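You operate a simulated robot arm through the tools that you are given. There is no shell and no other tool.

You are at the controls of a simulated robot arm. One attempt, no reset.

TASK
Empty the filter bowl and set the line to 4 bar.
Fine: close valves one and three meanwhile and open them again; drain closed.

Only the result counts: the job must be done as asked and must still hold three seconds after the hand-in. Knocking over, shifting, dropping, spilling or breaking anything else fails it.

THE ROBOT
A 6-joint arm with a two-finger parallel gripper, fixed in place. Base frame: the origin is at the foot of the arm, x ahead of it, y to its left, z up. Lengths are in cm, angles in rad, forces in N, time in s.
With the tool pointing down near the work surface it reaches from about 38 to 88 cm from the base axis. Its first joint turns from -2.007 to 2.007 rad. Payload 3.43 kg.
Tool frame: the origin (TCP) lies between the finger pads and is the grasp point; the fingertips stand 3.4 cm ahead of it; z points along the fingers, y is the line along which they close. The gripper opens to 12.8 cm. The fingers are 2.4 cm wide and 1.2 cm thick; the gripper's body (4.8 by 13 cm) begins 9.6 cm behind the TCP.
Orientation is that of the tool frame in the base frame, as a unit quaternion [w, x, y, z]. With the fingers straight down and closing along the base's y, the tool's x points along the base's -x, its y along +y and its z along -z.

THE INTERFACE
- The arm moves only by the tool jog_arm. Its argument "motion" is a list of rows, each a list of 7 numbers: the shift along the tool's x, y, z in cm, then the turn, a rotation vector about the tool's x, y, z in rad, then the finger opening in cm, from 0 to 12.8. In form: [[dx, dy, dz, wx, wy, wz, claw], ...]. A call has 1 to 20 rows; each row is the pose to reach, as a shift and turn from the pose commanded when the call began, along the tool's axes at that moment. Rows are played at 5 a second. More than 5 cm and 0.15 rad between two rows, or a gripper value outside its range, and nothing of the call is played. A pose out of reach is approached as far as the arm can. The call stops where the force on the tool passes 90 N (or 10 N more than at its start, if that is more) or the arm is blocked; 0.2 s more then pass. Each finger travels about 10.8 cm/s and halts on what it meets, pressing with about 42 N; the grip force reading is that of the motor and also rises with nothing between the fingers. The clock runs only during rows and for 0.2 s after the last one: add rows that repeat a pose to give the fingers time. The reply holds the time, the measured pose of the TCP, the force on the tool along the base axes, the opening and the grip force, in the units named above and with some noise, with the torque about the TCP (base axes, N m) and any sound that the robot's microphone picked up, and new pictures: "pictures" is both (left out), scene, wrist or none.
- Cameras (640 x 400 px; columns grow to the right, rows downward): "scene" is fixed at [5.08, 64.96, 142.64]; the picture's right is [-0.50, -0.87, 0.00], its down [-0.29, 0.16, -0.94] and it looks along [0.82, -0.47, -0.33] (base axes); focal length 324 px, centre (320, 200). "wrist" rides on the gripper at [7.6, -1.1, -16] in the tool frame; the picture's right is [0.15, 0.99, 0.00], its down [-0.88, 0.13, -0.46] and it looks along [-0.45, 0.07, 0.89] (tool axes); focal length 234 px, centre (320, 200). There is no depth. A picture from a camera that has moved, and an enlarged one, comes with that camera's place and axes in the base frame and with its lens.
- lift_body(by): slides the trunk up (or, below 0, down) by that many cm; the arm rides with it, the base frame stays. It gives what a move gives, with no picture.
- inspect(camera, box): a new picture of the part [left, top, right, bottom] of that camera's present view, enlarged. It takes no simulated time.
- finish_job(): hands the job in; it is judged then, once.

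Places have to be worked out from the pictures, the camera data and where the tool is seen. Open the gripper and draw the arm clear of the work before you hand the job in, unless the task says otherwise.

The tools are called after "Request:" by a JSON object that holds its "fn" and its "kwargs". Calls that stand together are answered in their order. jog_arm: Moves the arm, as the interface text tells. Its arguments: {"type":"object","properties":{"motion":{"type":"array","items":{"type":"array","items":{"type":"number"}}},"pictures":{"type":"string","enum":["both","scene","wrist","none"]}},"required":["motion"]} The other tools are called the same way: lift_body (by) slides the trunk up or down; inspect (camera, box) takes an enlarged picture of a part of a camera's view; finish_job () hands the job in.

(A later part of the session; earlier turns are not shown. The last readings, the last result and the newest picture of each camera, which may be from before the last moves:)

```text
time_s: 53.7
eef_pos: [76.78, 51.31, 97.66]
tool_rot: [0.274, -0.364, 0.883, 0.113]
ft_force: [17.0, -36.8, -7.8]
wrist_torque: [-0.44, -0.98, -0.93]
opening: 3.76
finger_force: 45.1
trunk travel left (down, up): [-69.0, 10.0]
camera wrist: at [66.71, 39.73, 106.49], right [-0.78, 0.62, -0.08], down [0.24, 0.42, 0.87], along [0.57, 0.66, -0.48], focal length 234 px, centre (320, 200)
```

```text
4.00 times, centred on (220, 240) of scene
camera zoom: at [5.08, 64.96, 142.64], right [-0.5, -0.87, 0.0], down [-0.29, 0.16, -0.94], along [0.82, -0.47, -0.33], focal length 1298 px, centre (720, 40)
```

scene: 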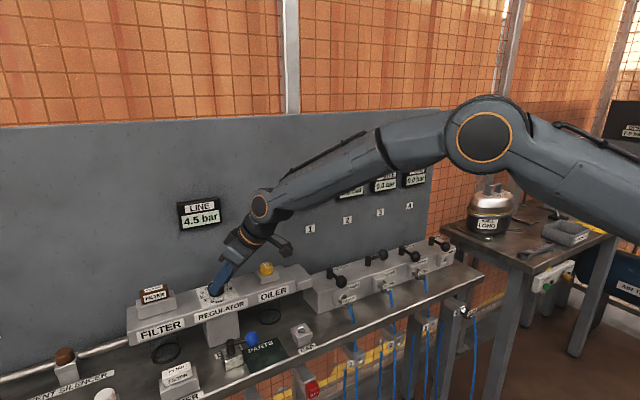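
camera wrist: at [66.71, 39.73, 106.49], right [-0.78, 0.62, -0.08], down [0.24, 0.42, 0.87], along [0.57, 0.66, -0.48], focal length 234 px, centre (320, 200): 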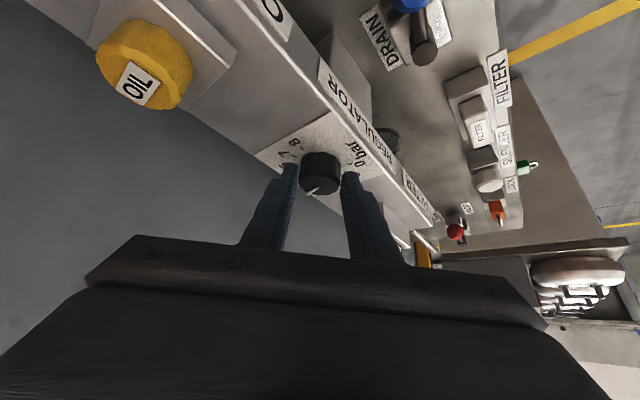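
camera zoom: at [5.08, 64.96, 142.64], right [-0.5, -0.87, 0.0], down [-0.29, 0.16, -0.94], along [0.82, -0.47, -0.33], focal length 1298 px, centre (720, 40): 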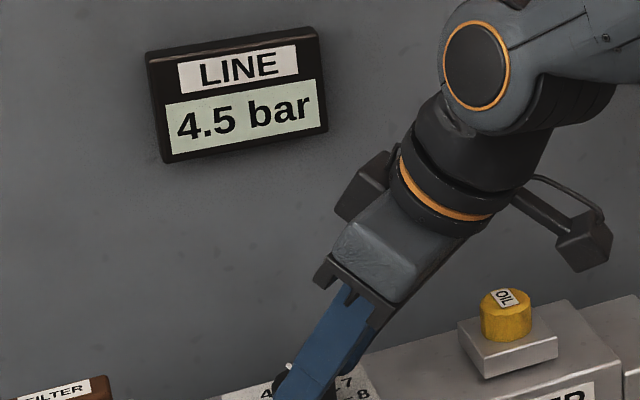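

LINE reads 4.5 bar. I turn the last 15° with a further small relief along the closing axis.

Request:
{"fn": "jog_arm", "kwargs": {"motion": [[-0.012, -0.358, 0.009, -0.074, 0, -0.108, 2.5], [-0.049, -0.603, 0.034, -0.1479, 0, -0.216, 2.5], [-0.049, -0.603, 0.034, -0.1479, 0, -0.216, 2.5], [-0.049, -0.603, 0.034, -0.1479, 0, -0.216, 2.5]]}}

Request:
{"fn": "inspect", "kwargs": {"camera": "scene", "box": [170, 190, 250, 270]}}

```text
time_s: 54.7
eef_pos: [77.48, 50.96, 97.74]
tool_rot: [0.258, -0.476, 0.828, 0.149]
ft_force: [20.9, -32.7, -2.0]
wrist_torque: [-1.13, -0.45, -0.82]
opening: 3.75
finger_force: 44.8
trunk travel left (down, up): [-69.0, 10.0]
camera wrist: at [70.54, 37.17, 106.49], right [-0.92, 0.39, -0.08], down [0.12, 0.47, 0.87], along [0.38, 0.79, -0.48], focal length 234 px, centre (320, 200)
```

scene: 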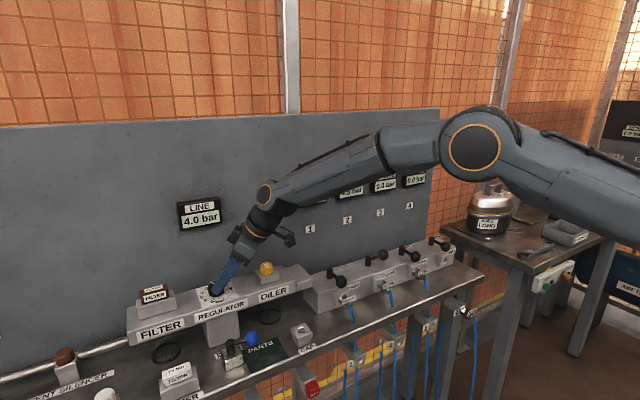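
wrist: 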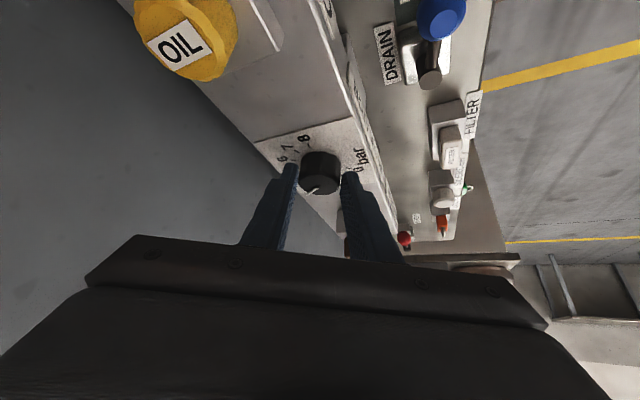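

```text
5.00 times, centred on (210, 230) of scene
camera zoom: at [5.08, 64.96, 142.64], right [-0.5, -0.87, 0.0], down [-0.29, 0.16, -0.94], along [0.82, -0.47, -0.33], focal length 1623 px, centre (870, 50)
```

zoom: 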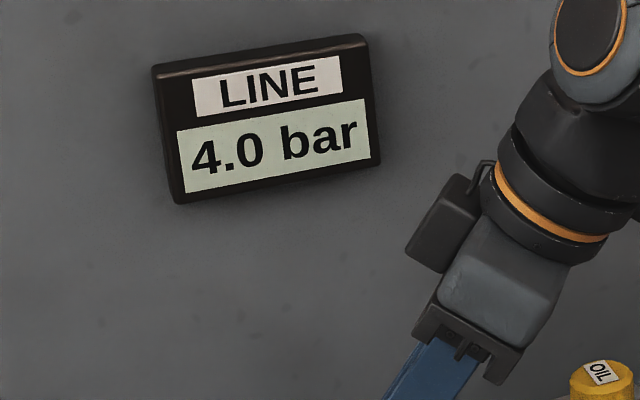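

LINE reads exactly 4.0 bar. I relieve the side load a little before releasing so the knob won't be disturbed.

Request:
{"fn": "jog_arm", "kwargs": {"motion": [[0, -0.15, 0, 0, 0, 0, 2.5], [0, -0.3, 0, 0, 0, 0, 2.5], [0, -0.3, 0, 0, 0, 0, 2.5]], "pictures": "scene"}}

Request:
{"fn": "inspect", "kwargs": {"camera": "scene", "box": [170, 190, 270, 290]}}

```text
time_s: 55.5
eef_pos: [77.34, 50.95, 97.82]
tool_rot: [0.256, -0.476, 0.828, 0.149]
ft_force: [3.1, -34.8, 4.8]
wrist_torque: [-0.82, -0.07, -0.48]
opening: 3.78
finger_force: 45.1
trunk travel left (down, up): [-69.0, 10.0]
```

scene: 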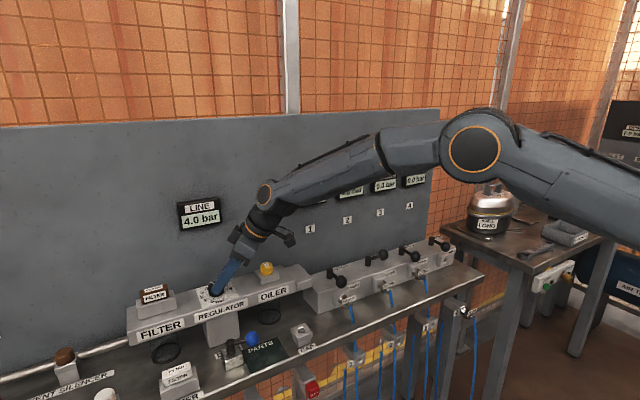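

```text
4.00 times, centred on (220, 240) of scene
camera zoom: at [5.08, 64.96, 142.64], right [-0.5, -0.87, 0.0], down [-0.29, 0.16, -0.94], along [0.82, -0.47, -0.33], focal length 1298 px, centre (720, 40)
```

zoom: 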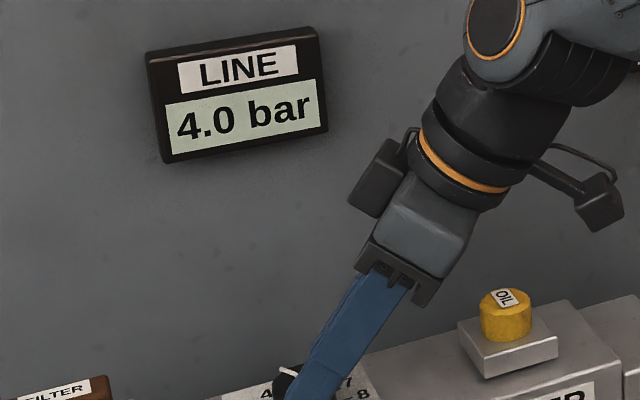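

Still 4.0 bar. I relax the remaining push (slightly back and sideways), then open the fingers in place.

Request:
{"fn": "jog_arm", "kwargs": {"motion": [[0.1, -0.1, -0.07, 0, 0, 0, 2.5], [0.19, -0.18, -0.13, 0, 0, 0, 2.5], [0.19, -0.18, -0.13, 0, 0, 0, 2.5], [0.19, -0.18, -0.13, 0, 0, 0, 4.2], [0.19, -0.18, -0.13, 0, 0, 0, 5.5], [0.19, -0.18, -0.13, 0, 0, 0, 6.5]]}}

Request:
{"fn": "inspect", "kwargs": {"camera": "scene", "box": [170, 190, 270, 290]}}

Request:
{"fn": "inspect", "kwargs": {"camera": "wrist", "box": [250, 100, 390, 240]}}

```text
time_s: 56.9
eef_pos: [77.29, 50.99, 97.74]
tool_rot: [0.256, -0.477, 0.827, 0.148]
ft_force: [-0.8, 0.4, -0.3]
wrist_torque: [0.0, -0.02, 0.0]
opening: 6.51
finger_force: 0.1
trunk travel left (down, up): [-69.0, 10.0]
camera wrist: at [70.61, 37.15, 106.45], right [-0.92, 0.39, -0.08], down [0.12, 0.47, 0.87], along [0.38, 0.79, -0.48], focal length 234 px, centre (320, 200)
```

scene: 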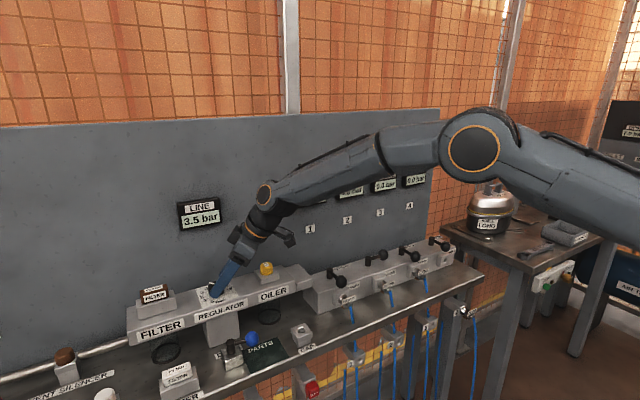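
wrist: 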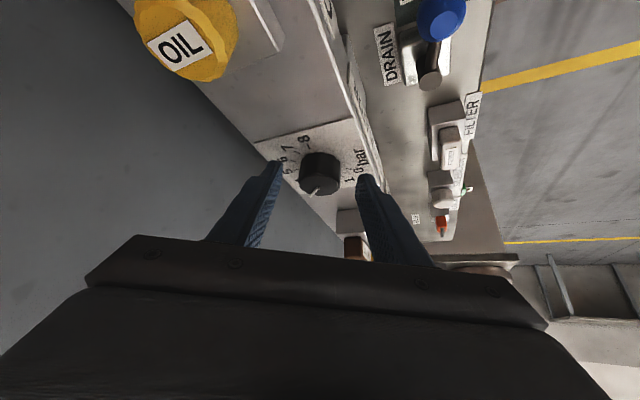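

```text
4.00 times, centred on (220, 240) of scene
camera zoom: at [5.08, 64.96, 142.64], right [-0.5, -0.87, 0.0], down [-0.29, 0.16, -0.94], along [0.82, -0.47, -0.33], focal length 1298 px, centre (720, 40)
```

zoom: 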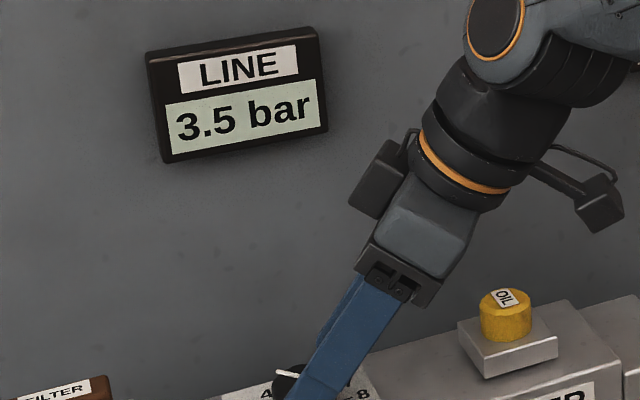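

```text
2.86 times, centred on (320, 170) of wrist
camera zoom: at [70.61, 37.15, 106.45], right [-0.92, 0.39, -0.08], down [0.12, 0.47, 0.87], along [0.38, 0.79, -0.48], focal length 669 px, centre (320, 286)
```

zoom: 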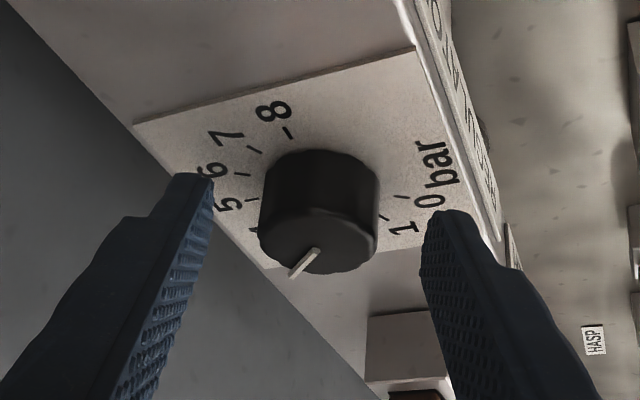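

On release LINE dropped to 3.5 bar. The knob seems to have 0.5-bar detents, and my relief move turned it one step. The fit now suggests the knob axis is at ≈ (78.25, 52.85). I regrip and turn back 15° clockwise about that corrected axis.

Request:
{"fn": "jog_arm", "kwargs": {"motion": [[0, 0, 0, 0, 0, 0, 5], [0, 0, 0, 0, 0, 0, 3], [0, 0, 0, 0, 0, 0, 2.5], [0, 0, 0, 0, 0, 0, 2.5]]}}

Request:
{"fn": "inspect", "kwargs": {"camera": "scene", "box": [170, 190, 270, 290]}}

Request:
{"fn": "inspect", "kwargs": {"camera": "wrist", "box": [250, 100, 390, 240]}}

```text
time_s: 57.9
eef_pos: [77.39, 51.06, 97.71]
tool_rot: [0.256, -0.478, 0.827, 0.148]
ft_force: [1.6, -1.5, -0.6]
wrist_torque: [0.02, 0.02, -0.07]
opening: 3.69
finger_force: 44.9
trunk travel left (down, up): [-69.0, 10.0]
camera wrist: at [70.62, 37.16, 106.45], right [-0.92, 0.39, -0.08], down [0.12, 0.47, 0.87], along [0.38, 0.79, -0.48], focal length 234 px, centre (320, 200)
```

scene: 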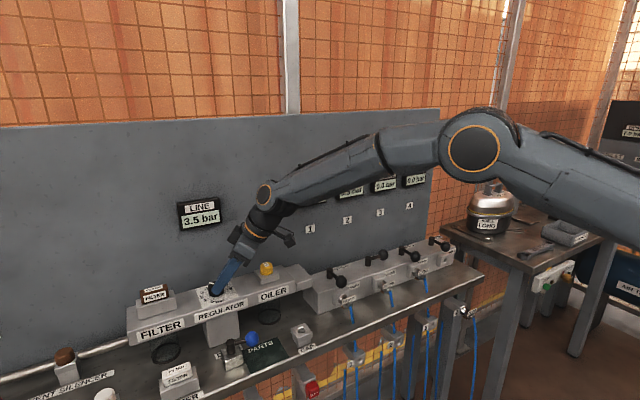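
wrist: 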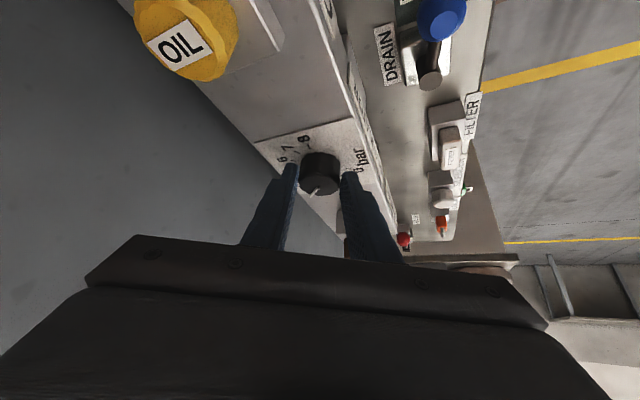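

```text
4.00 times, centred on (220, 240) of scene
camera zoom: at [5.08, 64.96, 142.64], right [-0.5, -0.87, 0.0], down [-0.29, 0.16, -0.94], along [0.82, -0.47, -0.33], focal length 1298 px, centre (720, 40)
```

zoom: 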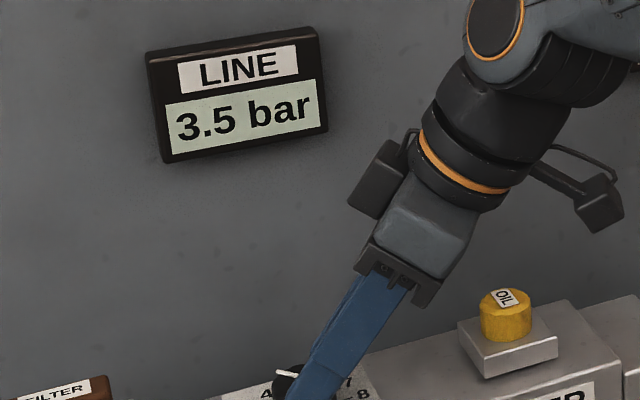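

```text
2.86 times, centred on (320, 170) of wrist
camera zoom: at [70.62, 37.16, 106.45], right [-0.92, 0.39, -0.08], down [0.12, 0.47, 0.87], along [0.38, 0.79, -0.48], focal length 669 px, centre (320, 286)
```

zoom: 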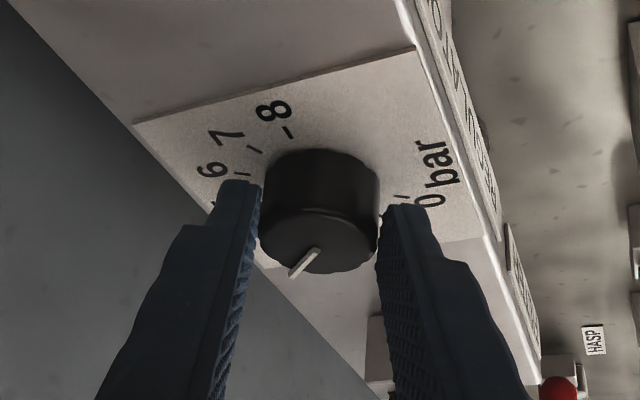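

The grip is well centred now (forces ≈ 0). I turn back 15° clockwise.

Request:
{"fn": "jog_arm", "kwargs": {"motion": [[-0.015, 0.27, 0.01, 0.074, 0, 0.108, 2.5], [-0.058, 0.535, 0.04, 0.1479, 0, 0.216, 2.5], [-0.058, 0.535, 0.04, 0.1479, 0, 0.216, 2.5]]}}

Request:
{"fn": "inspect", "kwargs": {"camera": "scene", "box": [170, 190, 270, 290]}}

Request:
{"fn": "inspect", "kwargs": {"camera": "wrist", "box": [250, 100, 390, 240]}}

```text
time_s: 58.7
eef_pos: [76.91, 51.32, 97.55]
tool_rot: [0.273, -0.366, 0.883, 0.113]
ft_force: [-0.9, 4.3, -1.0]
wrist_torque: [-0.26, 0.36, 0.08]
opening: 3.7
finger_force: 44.8
trunk travel left (down, up): [-69.0, 10.0]
camera wrist: at [66.8, 39.73, 106.46], right [-0.78, 0.61, -0.08], down [0.24, 0.42, 0.87], along [0.57, 0.67, -0.48], focal length 234 px, centre (320, 200)
```

scene: 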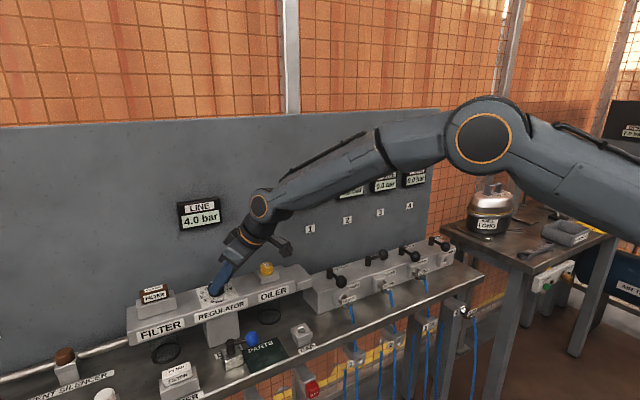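
wrist: 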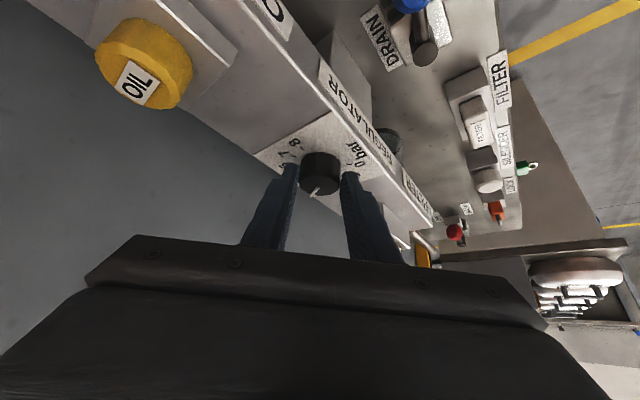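

```text
4.00 times, centred on (220, 240) of scene
camera zoom: at [5.08, 64.96, 142.64], right [-0.5, -0.87, 0.0], down [-0.29, 0.16, -0.94], along [0.82, -0.47, -0.33], focal length 1298 px, centre (720, 40)
```

zoom: 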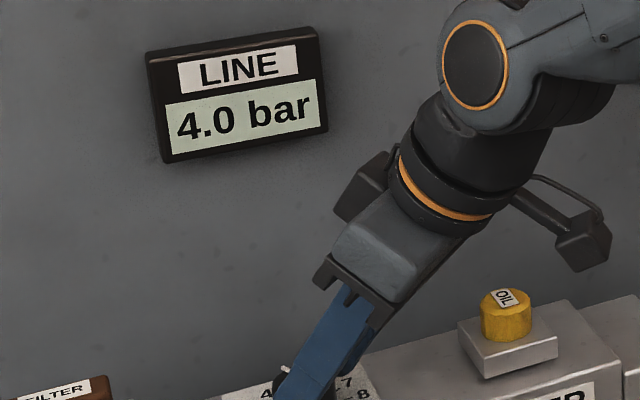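

```text
2.86 times, centred on (320, 170) of wrist
camera zoom: at [66.8, 39.73, 106.46], right [-0.78, 0.61, -0.08], down [0.24, 0.42, 0.87], along [0.57, 0.67, -0.48], focal length 669 px, centre (320, 286)
```

zoom: 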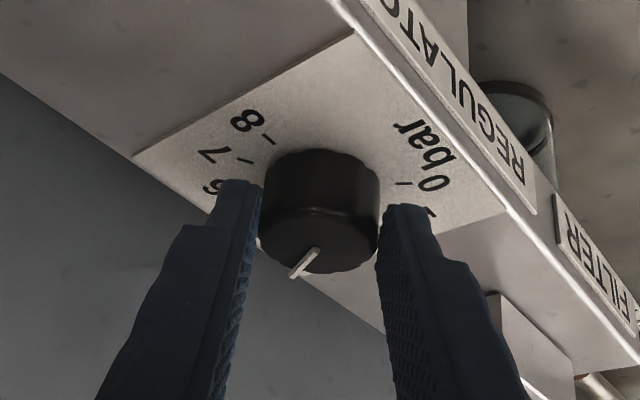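

LINE is at 4.0 bar with very low forces. I open the fingers in place and see whether it holds.

Request:
{"fn": "jog_arm", "kwargs": {"motion": [[0, 0, 0, 0, 0, 0, 4.2], [0, 0, 0, 0, 0, 0, 5.5], [0, 0, 0, 0, 0, 0, 7], [0, 0, 0, 0, 0, 0, 7], [0, 0, 0, 0, 0, 0, 7]]}}

Request:
{"fn": "inspect", "kwargs": {"camera": "scene", "box": [170, 190, 270, 290]}}

Request:
{"fn": "inspect", "kwargs": {"camera": "wrist", "box": [250, 100, 390, 240]}}

```text
time_s: 59.9
eef_pos: [76.94, 51.24, 97.71]
tool_rot: [0.273, -0.366, 0.883, 0.113]
ft_force: [0.5, 0.8, 0.1]
wrist_torque: [0.01, 0.01, 0.02]
opening: 7.01
finger_force: 0.1
trunk travel left (down, up): [-69.0, 10.0]
camera wrist: at [66.85, 39.66, 106.49], right [-0.78, 0.61, -0.08], down [0.24, 0.42, 0.87], along [0.57, 0.67, -0.48], focal length 234 px, centre (320, 200)
```

scene: 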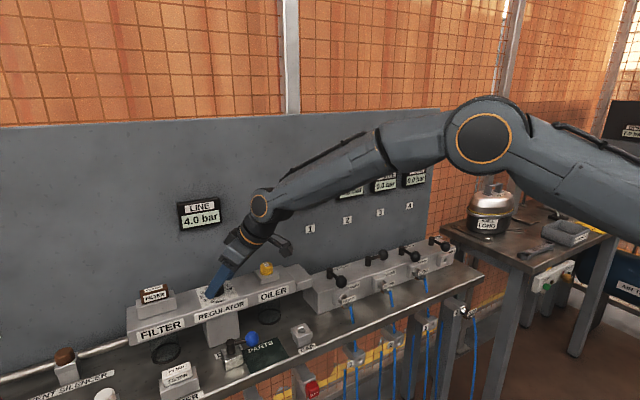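
wrist: 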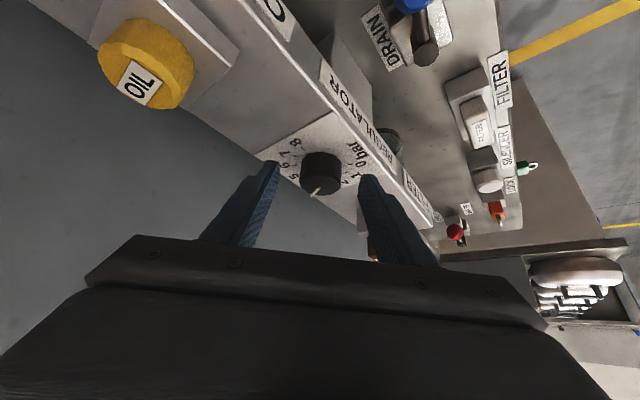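

```text
4.00 times, centred on (220, 240) of scene
camera zoom: at [5.08, 64.96, 142.64], right [-0.5, -0.87, 0.0], down [-0.29, 0.16, -0.94], along [0.82, -0.47, -0.33], focal length 1298 px, centre (720, 40)
```

zoom: 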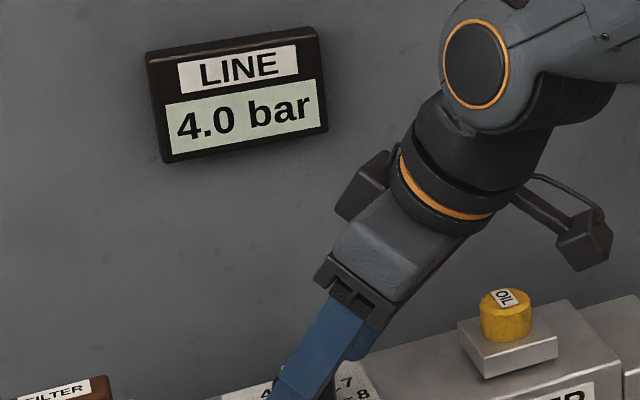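

```text
2.86 times, centred on (320, 170) of wrist
camera zoom: at [66.85, 39.66, 106.49], right [-0.78, 0.61, -0.08], down [0.24, 0.42, 0.87], along [0.57, 0.67, -0.48], focal length 669 px, centre (320, 286)
```

zoom: 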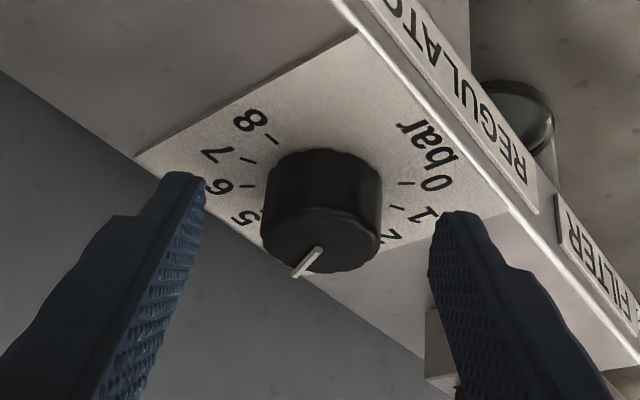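

LINE holds 4.0 bar after release. I lift straight up off the knob, then move towards the drain lever's open position while turning the gripper to align with it.

Request:
{"fn": "jog_arm", "kwargs": {"motion": [[-2.8, 0, -4.1, 0, 0, 0, 7], [-5.6, 0, -8.2, 0, 0, 0, 7], [-2.59, 1.45, -9.05, -0.074, 0, -0.108, 7], [0.47, 2.9, -9.86, -0.1479, 0, -0.216, 7], [3.53, 4.35, -10.66, -0.2219, 0, -0.324, 7], [3.53, 4.35, -10.66, -0.2958, 0, -0.432, 7], [3.53, 4.35, -10.66, -0.3698, 0, -0.54, 7], [3.53, 4.35, -10.66, -0.4437, 0, -0.648, 7], [3.53, 4.35, -10.66, -0.4437, 0, -0.648, 7]], "pictures": "scene"}}

```text
time_s: 61.9
eef_pos: [67.41, 47.96, 104.68]
tool_rot: [-0.209, 0.676, -0.675, -0.209]
ft_force: [0.5, 0.0, 0.3]
wrist_torque: [-0.01, -0.02, -0.02]
opening: 6.98
finger_force: 0.1
trunk travel left (down, up): [-69.0, 10.0]
```

scene: 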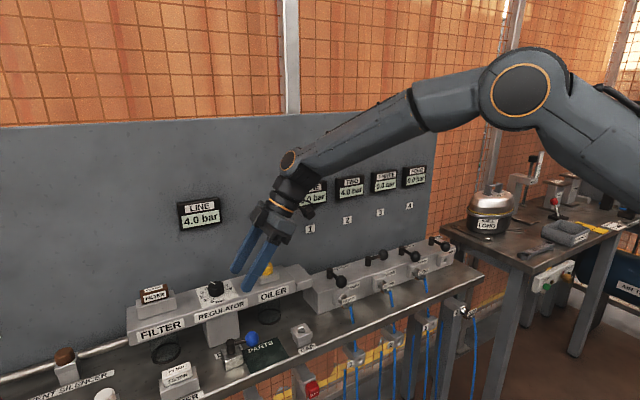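

TWO follows at 4.0 bar. Now I tilt the gripper upright above the drain lever.

Request:
{"fn": "jog_arm", "kwargs": {"motion": [[0, 0, 0, 0, 0.15, 0, 6], [0, 0, 0, 0, 0.3, 0, 6], [0, 0, 0, 0, 0.45, 0, 6], [0, 0, 0, 0, 0.592, 0, 6], [0, 0, 0, 0, 0.6, 0, 6], [0, 0, 0, 0, 0.6, 0, 6]]}}

Request:
{"fn": "inspect", "kwargs": {"camera": "wrist", "box": [240, 80, 400, 260]}}

Request:
{"fn": "inspect", "kwargs": {"camera": "scene", "box": [190, 320, 300, 390]}}

```text
time_s: 63.3
eef_pos: [67.48, 48.05, 104.51]
tool_rot: [0.001, 0.707, -0.707, 0.001]
ft_force: [1.1, 0.7, -0.6]
wrist_torque: [0.01, -0.03, -0.01]
opening: 6.0
finger_force: 0.0
trunk travel left (down, up): [-69.0, 10.0]
camera wrist: at [68.53, 40.46, 120.39], right [-0.99, -0.15, 0.0], down [-0.13, 0.88, 0.45], along [-0.07, 0.45, -0.89], focal length 234 px, centre (320, 200)
```

scene: 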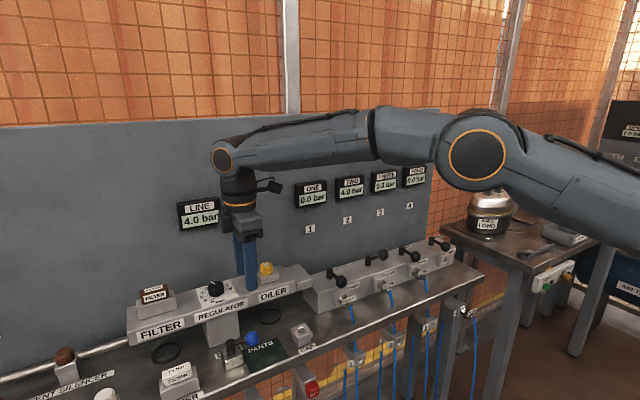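
wrist: 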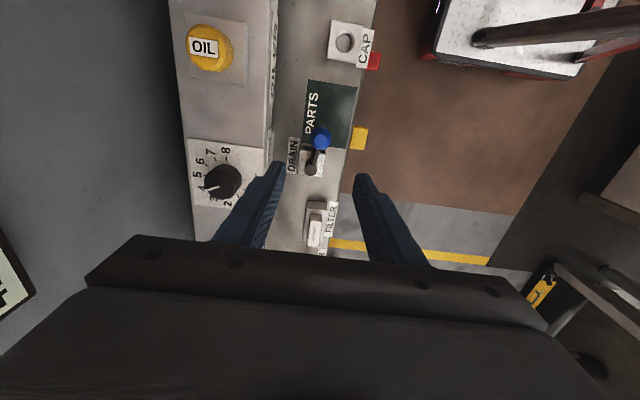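

```text
2.22 times, centred on (320, 170) of wrist
camera zoom: at [68.53, 40.46, 120.39], right [-0.99, -0.15, 0.0], down [-0.13, 0.88, 0.45], along [-0.07, 0.45, -0.89], focal length 520 px, centre (320, 267)
```

zoom: 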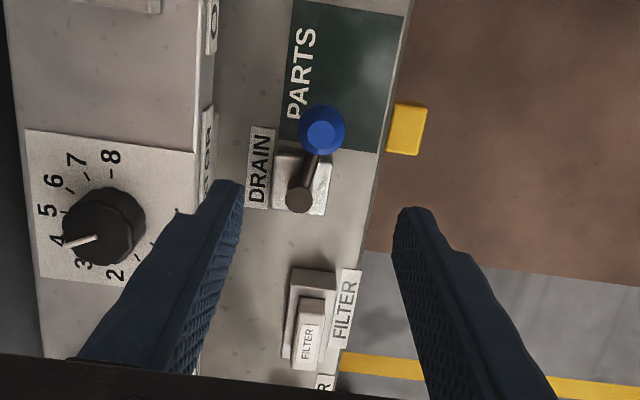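

```text
5.71 times, centred on (245, 355) of scene
camera zoom: at [5.08, 64.96, 142.64], right [-0.5, -0.87, 0.0], down [-0.29, 0.16, -0.94], along [0.82, -0.47, -0.33], focal length 1854 px, centre (749, -686)
```

zoom: 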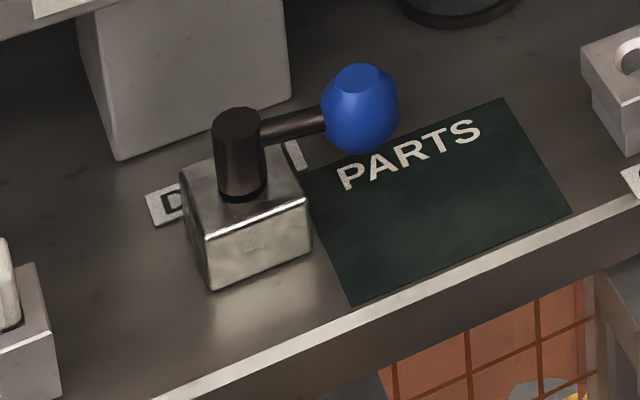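

The pointer rests on 4. The blue ball is at ≈ (67.2, 48.0), so I lower around it and grip to close the drain.

Request:
{"fn": "jog_arm", "kwargs": {"motion": [[0.05, 0.23, 4, 0, 0, 0, 5], [0.05, 0.23, 8, 0, 0, 0, 5], [0.05, 0.23, 12, 0, 0, 0, 5], [0.05, 0.23, 14.8, 0, 0, 0, 5], [0.05, 0.23, 16.05, 0, 0, 0, 5], [0.05, 0.23, 16.05, 0, 0, 0, 5], [0.05, 0.23, 16.05, 0, 0, 0, 3.5], [0.05, 0.23, 16.05, 0, 0, 0, 2], [0.05, 0.23, 16.05, 0, 0, 0, 2]]}}

```text
time_s: 65.3
eef_pos: [67.31, 47.94, 88.35]
tool_rot: [0.0, -0.707, 0.707, 0.0]
ft_force: [-0.1, 0.4, -2.0]
wrist_torque: [0.1, 0.0, -0.06]
opening: 3.12
finger_force: 45.1
trunk travel left (down, up): [-69.0, 10.0]
camera wrist: at [68.34, 40.35, 104.24], right [-0.99, -0.15, 0.0], down [-0.13, 0.88, 0.46], along [-0.07, 0.45, -0.89], focal length 234 px, centre (320, 200)
```

scene: 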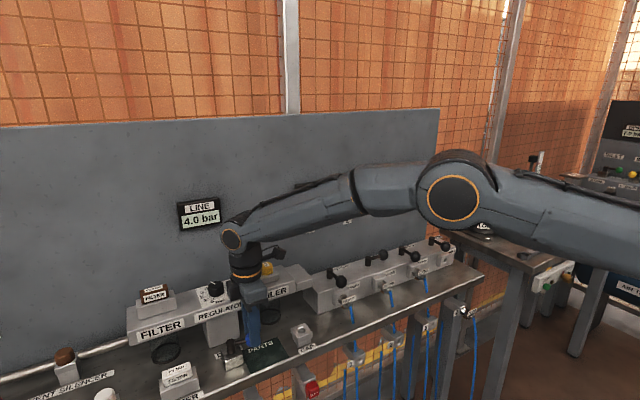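
wrist: 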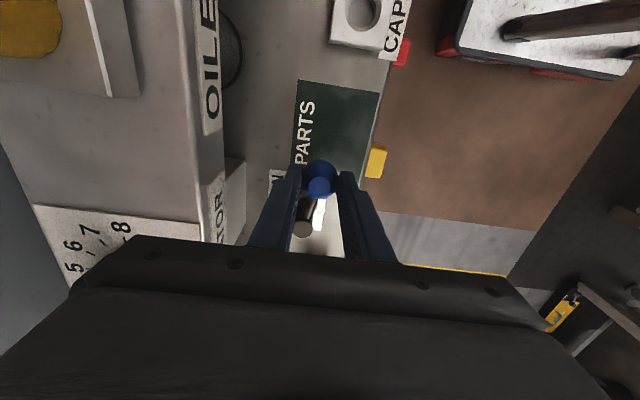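

The blue ball is gripped. I swing it back 90° to the front to close the drain.

Request:
{"fn": "jog_arm", "kwargs": {"motion": [[-0.042, 0.639, 0, 0, 0, 0.1309, 2], [-0.167, 1.268, 0, 0, 0, 0.2618, 2], [-0.373, 1.875, 0, 0, 0, 0.3927, 2], [-0.657, 2.45, 0, 0, 0, 0.5236, 2], [-1.012, 2.983, 0, 0, 0, 0.6545, 2], [-1.435, 3.465, 0, 0, 0, 0.7854, 2], [-1.917, 3.888, 0, 0, 0, 0.9163, 2], [-2.45, 4.243, 0, 0, 0, 1.0472, 2], [-3.025, 4.527, 0, 0, 0, 1.1781, 2], [-3.632, 4.733, 0, 0, 0, 1.309, 2], [-4.26, 4.858, 0, 0, 0, 1.4399, 2], [-4.95, 4.9, 0, 0, 0, 1.5708, 2], [-4.95, 4.9, 0, 0, 0, 1.5708, 2]]}}

Request:
{"fn": "inspect", "kwargs": {"camera": "scene", "box": [170, 300, 300, 390]}}

```text
time_s: 68.1
eef_pos: [62.53, 52.89, 88.43]
tool_rot: [0.0, 0.001, 1.0, 0.001]
ft_force: [30.9, -1.9, 10.9]
wrist_torque: [-0.22, -1.15, -0.09]
opening: 3.12
finger_force: 44.5
trunk travel left (down, up): [-69.0, 10.0]
camera wrist: at [54.88, 51.76, 104.37], right [-0.14, 0.99, 0.0], down [0.88, 0.13, 0.46], along [0.45, 0.07, -0.89], focal length 234 px, centre (320, 200)
```

scene: 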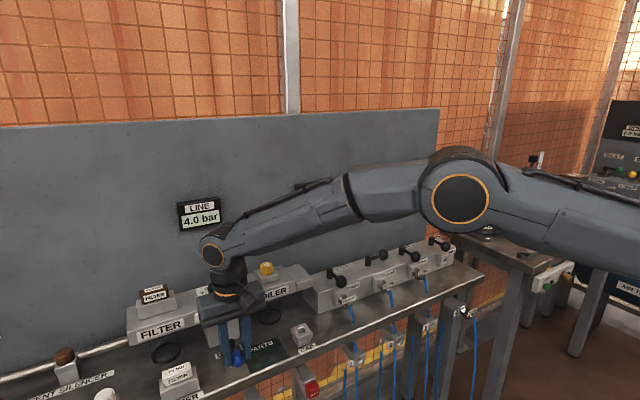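
wrist: 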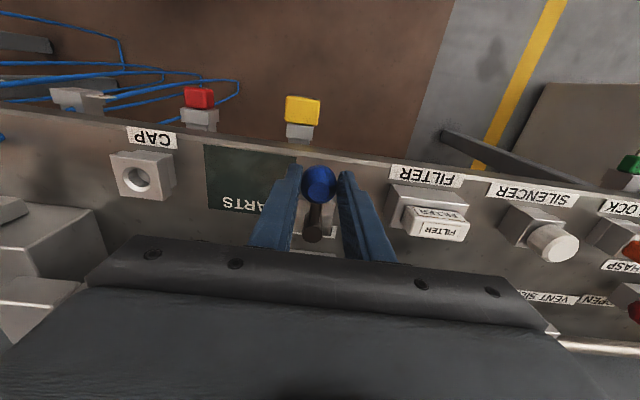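

```text
4.44 times, centred on (235, 345) of scene
camera zoom: at [5.08, 64.96, 142.64], right [-0.5, -0.87, 0.0], down [-0.29, 0.16, -0.94], along [0.82, -0.47, -0.33], focal length 1442 px, centre (698, -444)
```

zoom: 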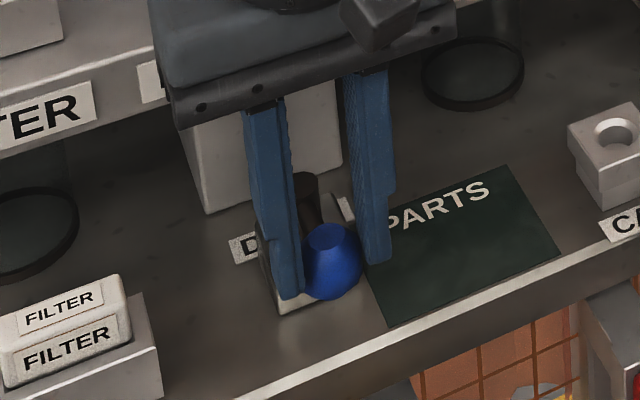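

The drain lever is back at its original closed position. I release, rise, and travel to hover over valve 1's ball (71.1, 20).

Request:
{"fn": "jog_arm", "kwargs": {"motion": [[-0.25, 0, 0, 0, 0, 0, 2], [-0.25, 0, 0, 0, 0, 0, 4], [-0.25, 0, 0, 0, 0, 0, 6], [-0.25, 0, -4, 0, 0, 0, 6], [-0.25, 0, -8, 0, 0, 0, 6], [-0.25, 0, -12, 0, 0, 0, 6], [-0.25, 0, -15.6, 0, 0, 0, 6], [-0.25, -4.7, -15.6, 0, 0, 0, 6], [-0.25, -9.4, -15.6, 0, 0, 0, 6], [-0.25, -14.1, -15.6, 0, 0, 0, 6], [-0.25, -18.8, -15.6, 0, 0, 0, 6], [-0.25, -23.5, -15.6, 0, 0, 0, 6], [-0.25, -28.2, -15.6, 0, 0, 0, 6], [-0.25, -32.8, -15.6, 0, 0, 0, 6], [-4.5, -32.8, -15.6, 0, 0, 0, 6], [-8.6, -32.8, -15.6, 0, 0, 0, 6], [-8.6, -32.8, -15.6, 0, 0, 0, 6]]}}

Request:
{"fn": "inspect", "kwargs": {"camera": "wrist", "box": [240, 80, 400, 260]}}

Request:
{"fn": "inspect", "kwargs": {"camera": "scene", "box": [130, 180, 320, 390]}}

```text
time_s: 71.7
eef_pos: [71.01, 19.95, 103.97]
tool_rot: [0.0, 0.0, 1.0, 0.0]
ft_force: [0.2, 0.0, -0.1]
wrist_torque: [-0.01, 0.01, -0.02]
opening: 6.02
finger_force: 0.1
trunk travel left (down, up): [-69.0, 10.0]
camera wrist: at [63.32, 18.94, 119.77], right [-0.15, 0.99, 0.0], down [0.88, 0.13, 0.46], along [0.45, 0.07, -0.89], focal length 234 px, centre (320, 200)
```

scene: 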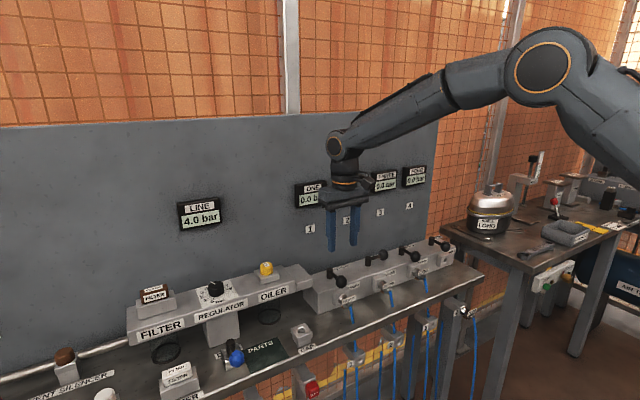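
wrist: 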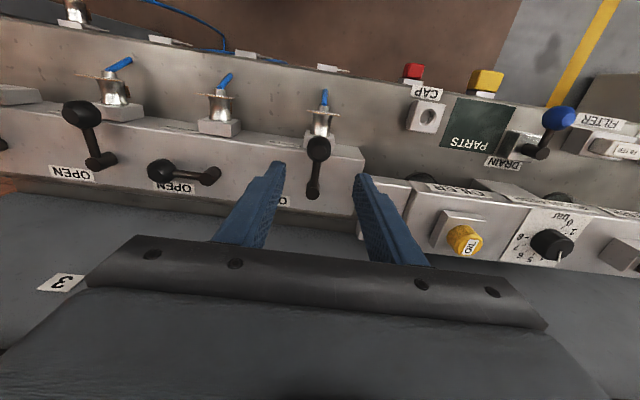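

```text
2.22 times, centred on (320, 170) of wrist
camera zoom: at [63.32, 18.94, 119.77], right [-0.15, 0.99, 0.0], down [0.88, 0.13, 0.46], along [0.45, 0.07, -0.89], focal length 520 px, centre (320, 267)
```

zoom: 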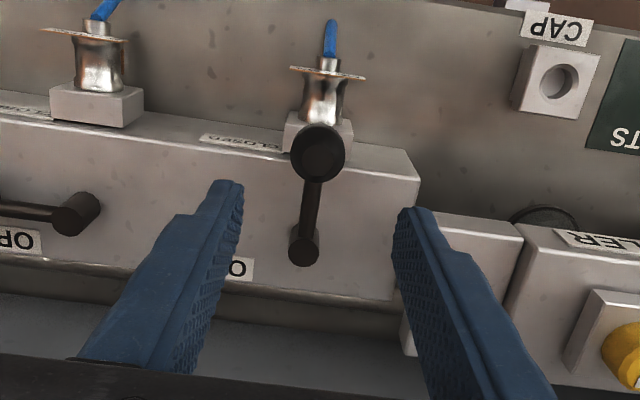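

```text
1.90 times, centred on (225, 285) of scene
camera zoom: at [5.08, 64.96, 142.64], right [-0.5, -0.87, 0.0], down [-0.29, 0.16, -0.94], along [0.82, -0.47, -0.33], focal length 618 px, centre (501, 38)
```

zoom: 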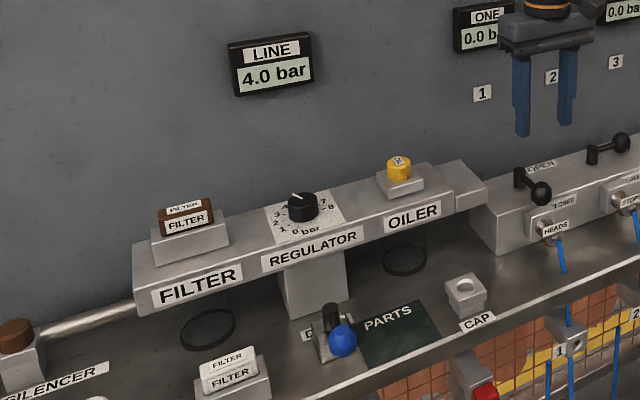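

Drain closed and LINE at 4.0. Valve 1's ball is right at (71.05, 20.05), so I lower and grip it.

Request:
{"fn": "jog_arm", "kwargs": {"motion": [[0, 0.08, 4, 0, 0, 0, 6], [0, 0.08, 8, 0, 0, 0, 6], [0, 0.08, 10.4, 0, 0, 0, 6], [0, 0.08, 11.45, 0, 0, 0, 6], [0, 0.08, 11.45, 0, 0, 0, 6], [0, 0.08, 11.45, 0, 0, 0, 4], [0, 0.08, 11.45, 0, 0, 0, 2], [0, 0.08, 11.45, 0, 0, 0, 2]], "pictures": "wrist"}}

Request:
{"fn": "inspect", "kwargs": {"camera": "scene", "box": [100, 240, 340, 400]}}

Request:
{"fn": "inspect", "kwargs": {"camera": "scene", "box": [140, 310, 200, 370]}}

```text
time_s: 73.5
eef_pos: [71.13, 20.01, 92.29]
tool_rot: [0.0, 0.001, 1.0, 0.0]
ft_force: [0.5, -22.4, -0.7]
wrist_torque: [-0.62, 0.06, -0.52]
opening: 3.11
finger_force: 44.8
trunk travel left (down, up): [-69.0, 10.0]
camera wrist: at [63.37, 18.92, 108.23], right [-0.14, 0.99, 0.0], down [0.88, 0.13, 0.46], along [0.45, 0.07, -0.89], focal length 234 px, centre (320, 200)
```

wrist: 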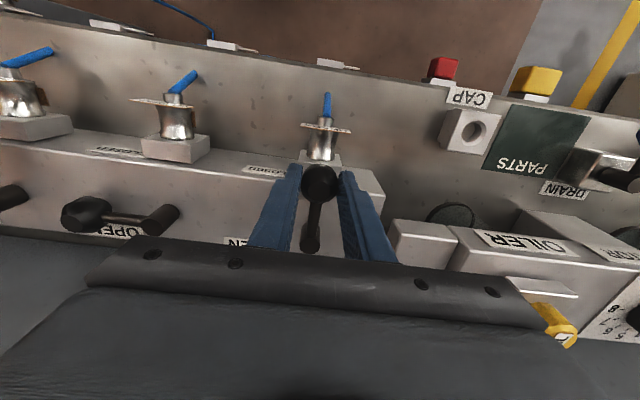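

```text
2.50 times, centred on (220, 320) of scene
camera zoom: at [5.08, 64.96, 142.64], right [-0.5, -0.87, 0.0], down [-0.29, 0.16, -0.94], along [0.82, -0.47, -0.33], focal length 811 px, centre (570, -100)
```

zoom: 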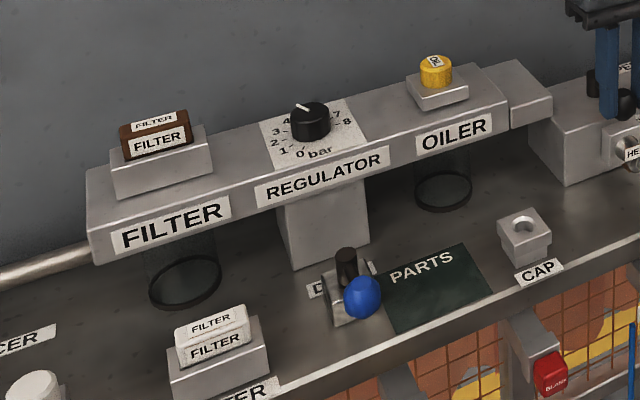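

```text
6.67 times, centred on (170, 340) of scene
camera zoom: at [5.08, 64.96, 142.64], right [-0.5, -0.87, 0.0], down [-0.29, 0.16, -0.94], along [0.82, -0.47, -0.33], focal length 2163 px, centre (1320, -733)
```

zoom: 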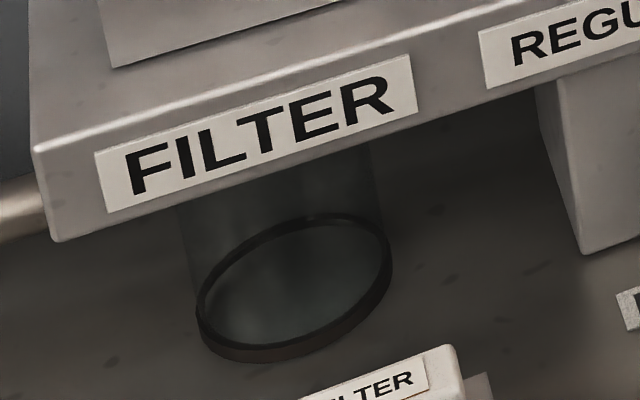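

Valve 1's ball is gripped. I swing the lever 90° back to -y to open it.

Request:
{"fn": "jog_arm", "kwargs": {"motion": [[-0.053, -0.809, 0, 0, 0, -0.1309, 2], [-0.211, -1.605, 0, 0, 0, -0.2618, 2], [-0.472, -2.373, 0, 0, 0, -0.3927, 2], [-0.831, -3.1, 0, 0, 0, -0.5236, 2], [-1.281, -3.775, 0, 0, 0, -0.6545, 2], [-1.816, -4.384, 0, 0, 0, -0.7854, 2], [-2.425, -4.919, 0, 0, 0, -0.9163, 2], [-3.1, -5.369, 0, 0, 0, -1.0472, 2], [-3.827, -5.728, 0, 0, 0, -1.1781, 2], [-4.595, -5.989, 0, 0, 0, -1.309, 2], [-5.391, -6.147, 0, 0, 0, -1.4399, 2], [-6.25, -6.2, 0, 0, 0, -1.5708, 2], [-6.25, -6.2, 0, 0, 0, -1.5708, 2]]}}

Request:
{"fn": "inspect", "kwargs": {"camera": "scene", "box": [280, 150, 460, 300]}}

```text
time_s: 76.3
eef_pos: [77.3, 13.87, 92.66]
tool_rot: [-0.001, 0.708, -0.707, 0.001]
ft_force: [0.7, -30.7, -11.9]
wrist_torque: [-0.9, -0.06, -0.09]
opening: 3.1
finger_force: 45.0
trunk travel left (down, up): [-69.0, 10.0]
camera wrist: at [78.38, 6.25, 108.51], right [-0.99, -0.15, 0.0], down [-0.13, 0.88, 0.46], along [-0.06, 0.45, -0.89], focal length 234 px, centre (320, 200)
```

scene: 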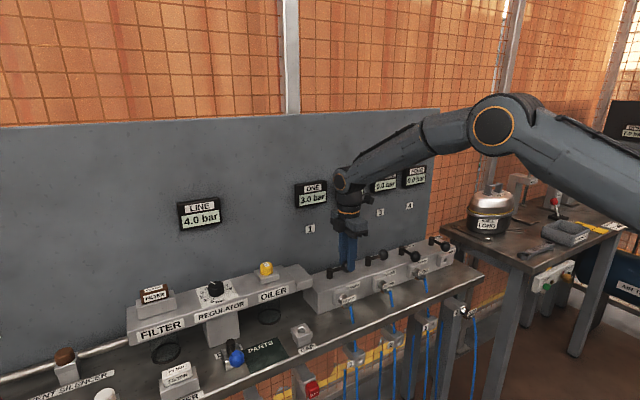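
wrist: 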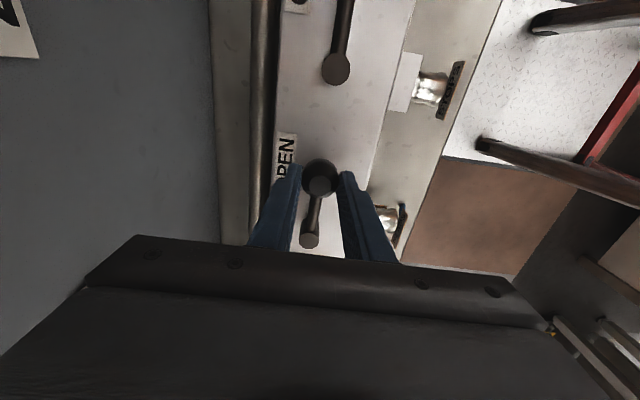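

```text
2.67 times, centred on (370, 225) of scene
camera zoom: at [5.08, 64.96, 142.64], right [-0.5, -0.87, 0.0], down [-0.29, 0.16, -0.94], along [0.82, -0.47, -0.33], focal length 865 px, centre (187, 133)
```

zoom: 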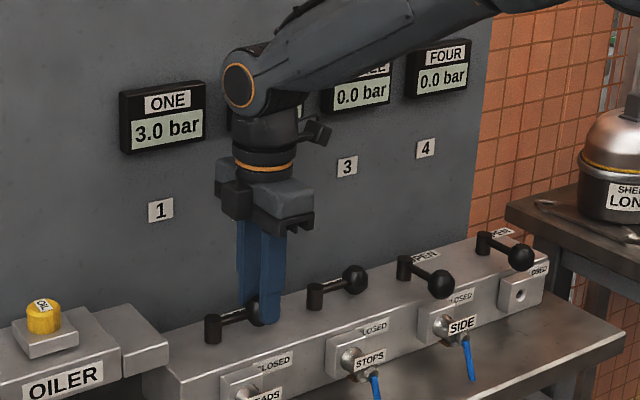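

ONE is at 3.0 bar and apparently still filling. I ease the load, hold a moment and recheck before releasing.

Request:
{"fn": "jog_arm", "kwargs": {"motion": [[0.2, 0, 0, 0, 0, 0, 2], [0.2, 0, 0, 0, 0, 0, 2], [0.2, 0, 0, 0, 0, 0, 2], [0.2, 0, 0, 0, 0, 0, 2], [0.2, 0, 0, 0, 0, 0, 2]], "pictures": "none"}}

Request:
{"fn": "inspect", "kwargs": {"camera": "scene", "box": [280, 150, 460, 300]}}

```text
time_s: 77.5
eef_pos: [77.23, 13.9, 92.79]
tool_rot: [-0.001, 0.708, -0.707, 0.0]
ft_force: [6.1, -8.8, -1.4]
wrist_torque: [0.04, -0.22, -0.39]
opening: 3.12
finger_force: 45.0
trunk travel left (down, up): [-69.0, 10.0]
```

```text
2.67 times, centred on (370, 225) of scene
camera zoom: at [5.08, 64.96, 142.64], right [-0.5, -0.87, 0.0], down [-0.29, 0.16, -0.94], along [0.82, -0.47, -0.33], focal length 865 px, centre (187, 133)
```

zoom: 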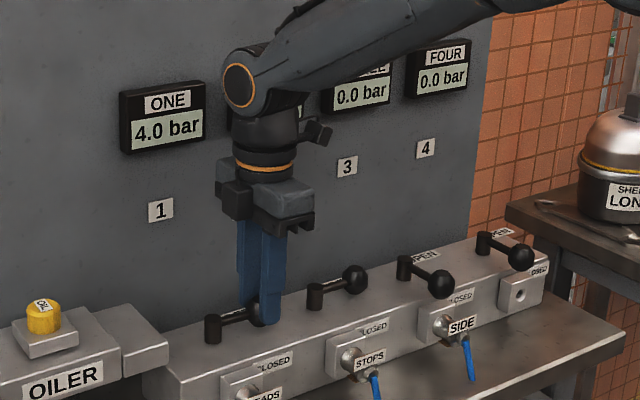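

ONE is at 4.0 bar. I nudge the lever fully to its stop, release, rise, and go over valve 3's ball at (71.2, -9.1).

Request:
{"fn": "jog_arm", "kwargs": {"motion": [[0.2, -0.25, 0, 0, 0, 0, 2], [0.2, -0.25, 0, 0, 0, 0, 2], [0.2, -0.1, 0, 0, 0, 0, 4], [0.2, -0.1, 0, 0, 0, 0, 6], [0.2, -0.1, -4, 0, 0, 0, 6], [0.2, -0.1, -8, 0, 0, 0, 6], [0.2, -0.1, -11.3, 0, 0, 0, 6], [4.5, 1.2, -11.3, 0, 0, 0.1428, 6], [9, 2.4, -11.3, 0, 0, 0.2856, 6], [13.5, 3.6, -11.3, 0, 0, 0.4284, 6], [18, 4.8, -11.3, 0, 0, 0.5712, 6], [22.4, 6, -11.3, 0, 0, 0.714, 6], [23, 6, -11.3, 0, 0, 0.8568, 6], [23, 6, -11.3, 0, 0, 0.9996, 6], [23, 6, -11.3, 0, 0, 1.1424, 6], [23, 6, -11.3, 0, 0, 1.2852, 6], [23, 6, -11.3, 0, 0, 1.428, 6], [23, 6, -11.3, 0, 0, 1.5708, 6], [23, 6, -11.3, 0, 0, 1.5708, 6]]}}

Request:
{"fn": "inspect", "kwargs": {"camera": "wrist", "box": [240, 80, 400, 260]}}

```text
time_s: 81.5
eef_pos: [71.14, -9.17, 103.88]
tool_rot: [-0.001, 0.0, 1.0, 0.0]
ft_force: [0.5, 0.2, 1.1]
wrist_torque: [0.0, 0.0, 0.03]
opening: 6.02
finger_force: 0.1
trunk travel left (down, up): [-69.0, 10.0]
camera wrist: at [63.5, -10.27, 119.8], right [-0.14, 0.99, 0.0], down [0.88, 0.13, 0.46], along [0.45, 0.07, -0.89], focal length 234 px, centre (320, 200)
```

scene: 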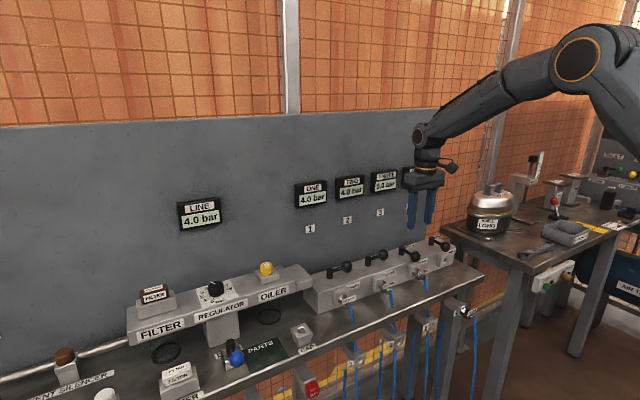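
wrist: 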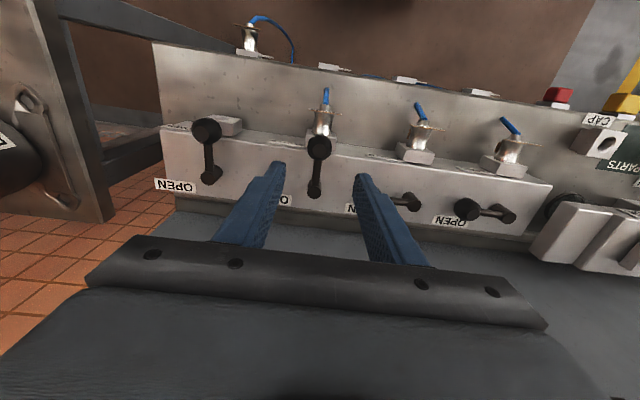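

```text
2.22 times, centred on (320, 170) of wrist
camera zoom: at [63.5, -10.27, 119.8], right [-0.14, 0.99, 0.0], down [0.88, 0.13, 0.46], along [0.45, 0.07, -0.89], focal length 520 px, centre (320, 267)
```

zoom: 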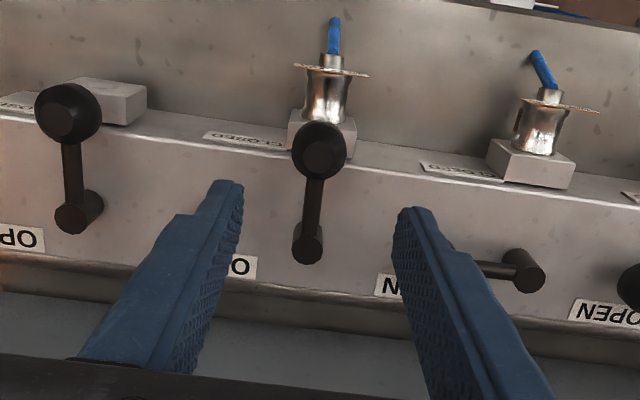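

ONE and TWO are at 4.0 bar. I lower onto valve 3's ball and grip it.

Request:
{"fn": "jog_arm", "kwargs": {"motion": [[0, 0.05, 4, 0, 0, 0, 6], [0, 0.05, 8, 0, 0, 0, 6], [0, 0.05, 10.3, 0, 0, 0, 6], [0, 0.05, 11.4, 0, 0, 0, 6], [0, 0.05, 11.4, 0, 0, 0, 6], [0, 0.05, 11.4, 0, 0, 0, 4], [0, 0.05, 11.4, 0, 0, 0, 2], [0, 0.05, 11.4, 0, 0, 0, 2]], "pictures": "wrist"}}

```text
time_s: 83.3
eef_pos: [71.1, -9.41, 92.68]
tool_rot: [0.0, 0.0, 1.0, 0.0]
ft_force: [-1.2, -0.1, -0.3]
wrist_torque: [-0.04, 0.04, 0.03]
opening: 3.1
finger_force: 44.7
trunk travel left (down, up): [-69.0, 10.0]
camera wrist: at [63.4, -10.42, 108.5], right [-0.15, 0.99, 0.0], down [0.88, 0.13, 0.46], along [0.45, 0.07, -0.89], focal length 234 px, centre (320, 200)
```

wrist: 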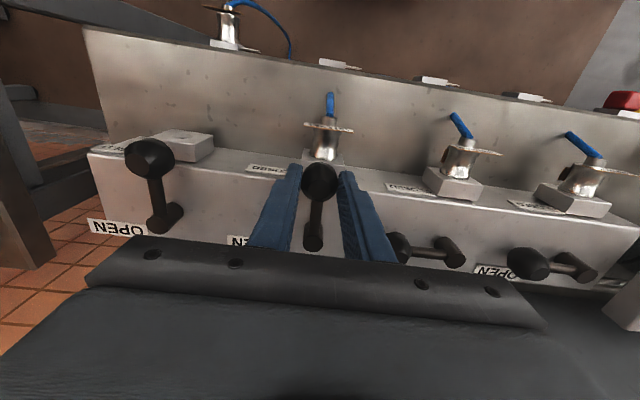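

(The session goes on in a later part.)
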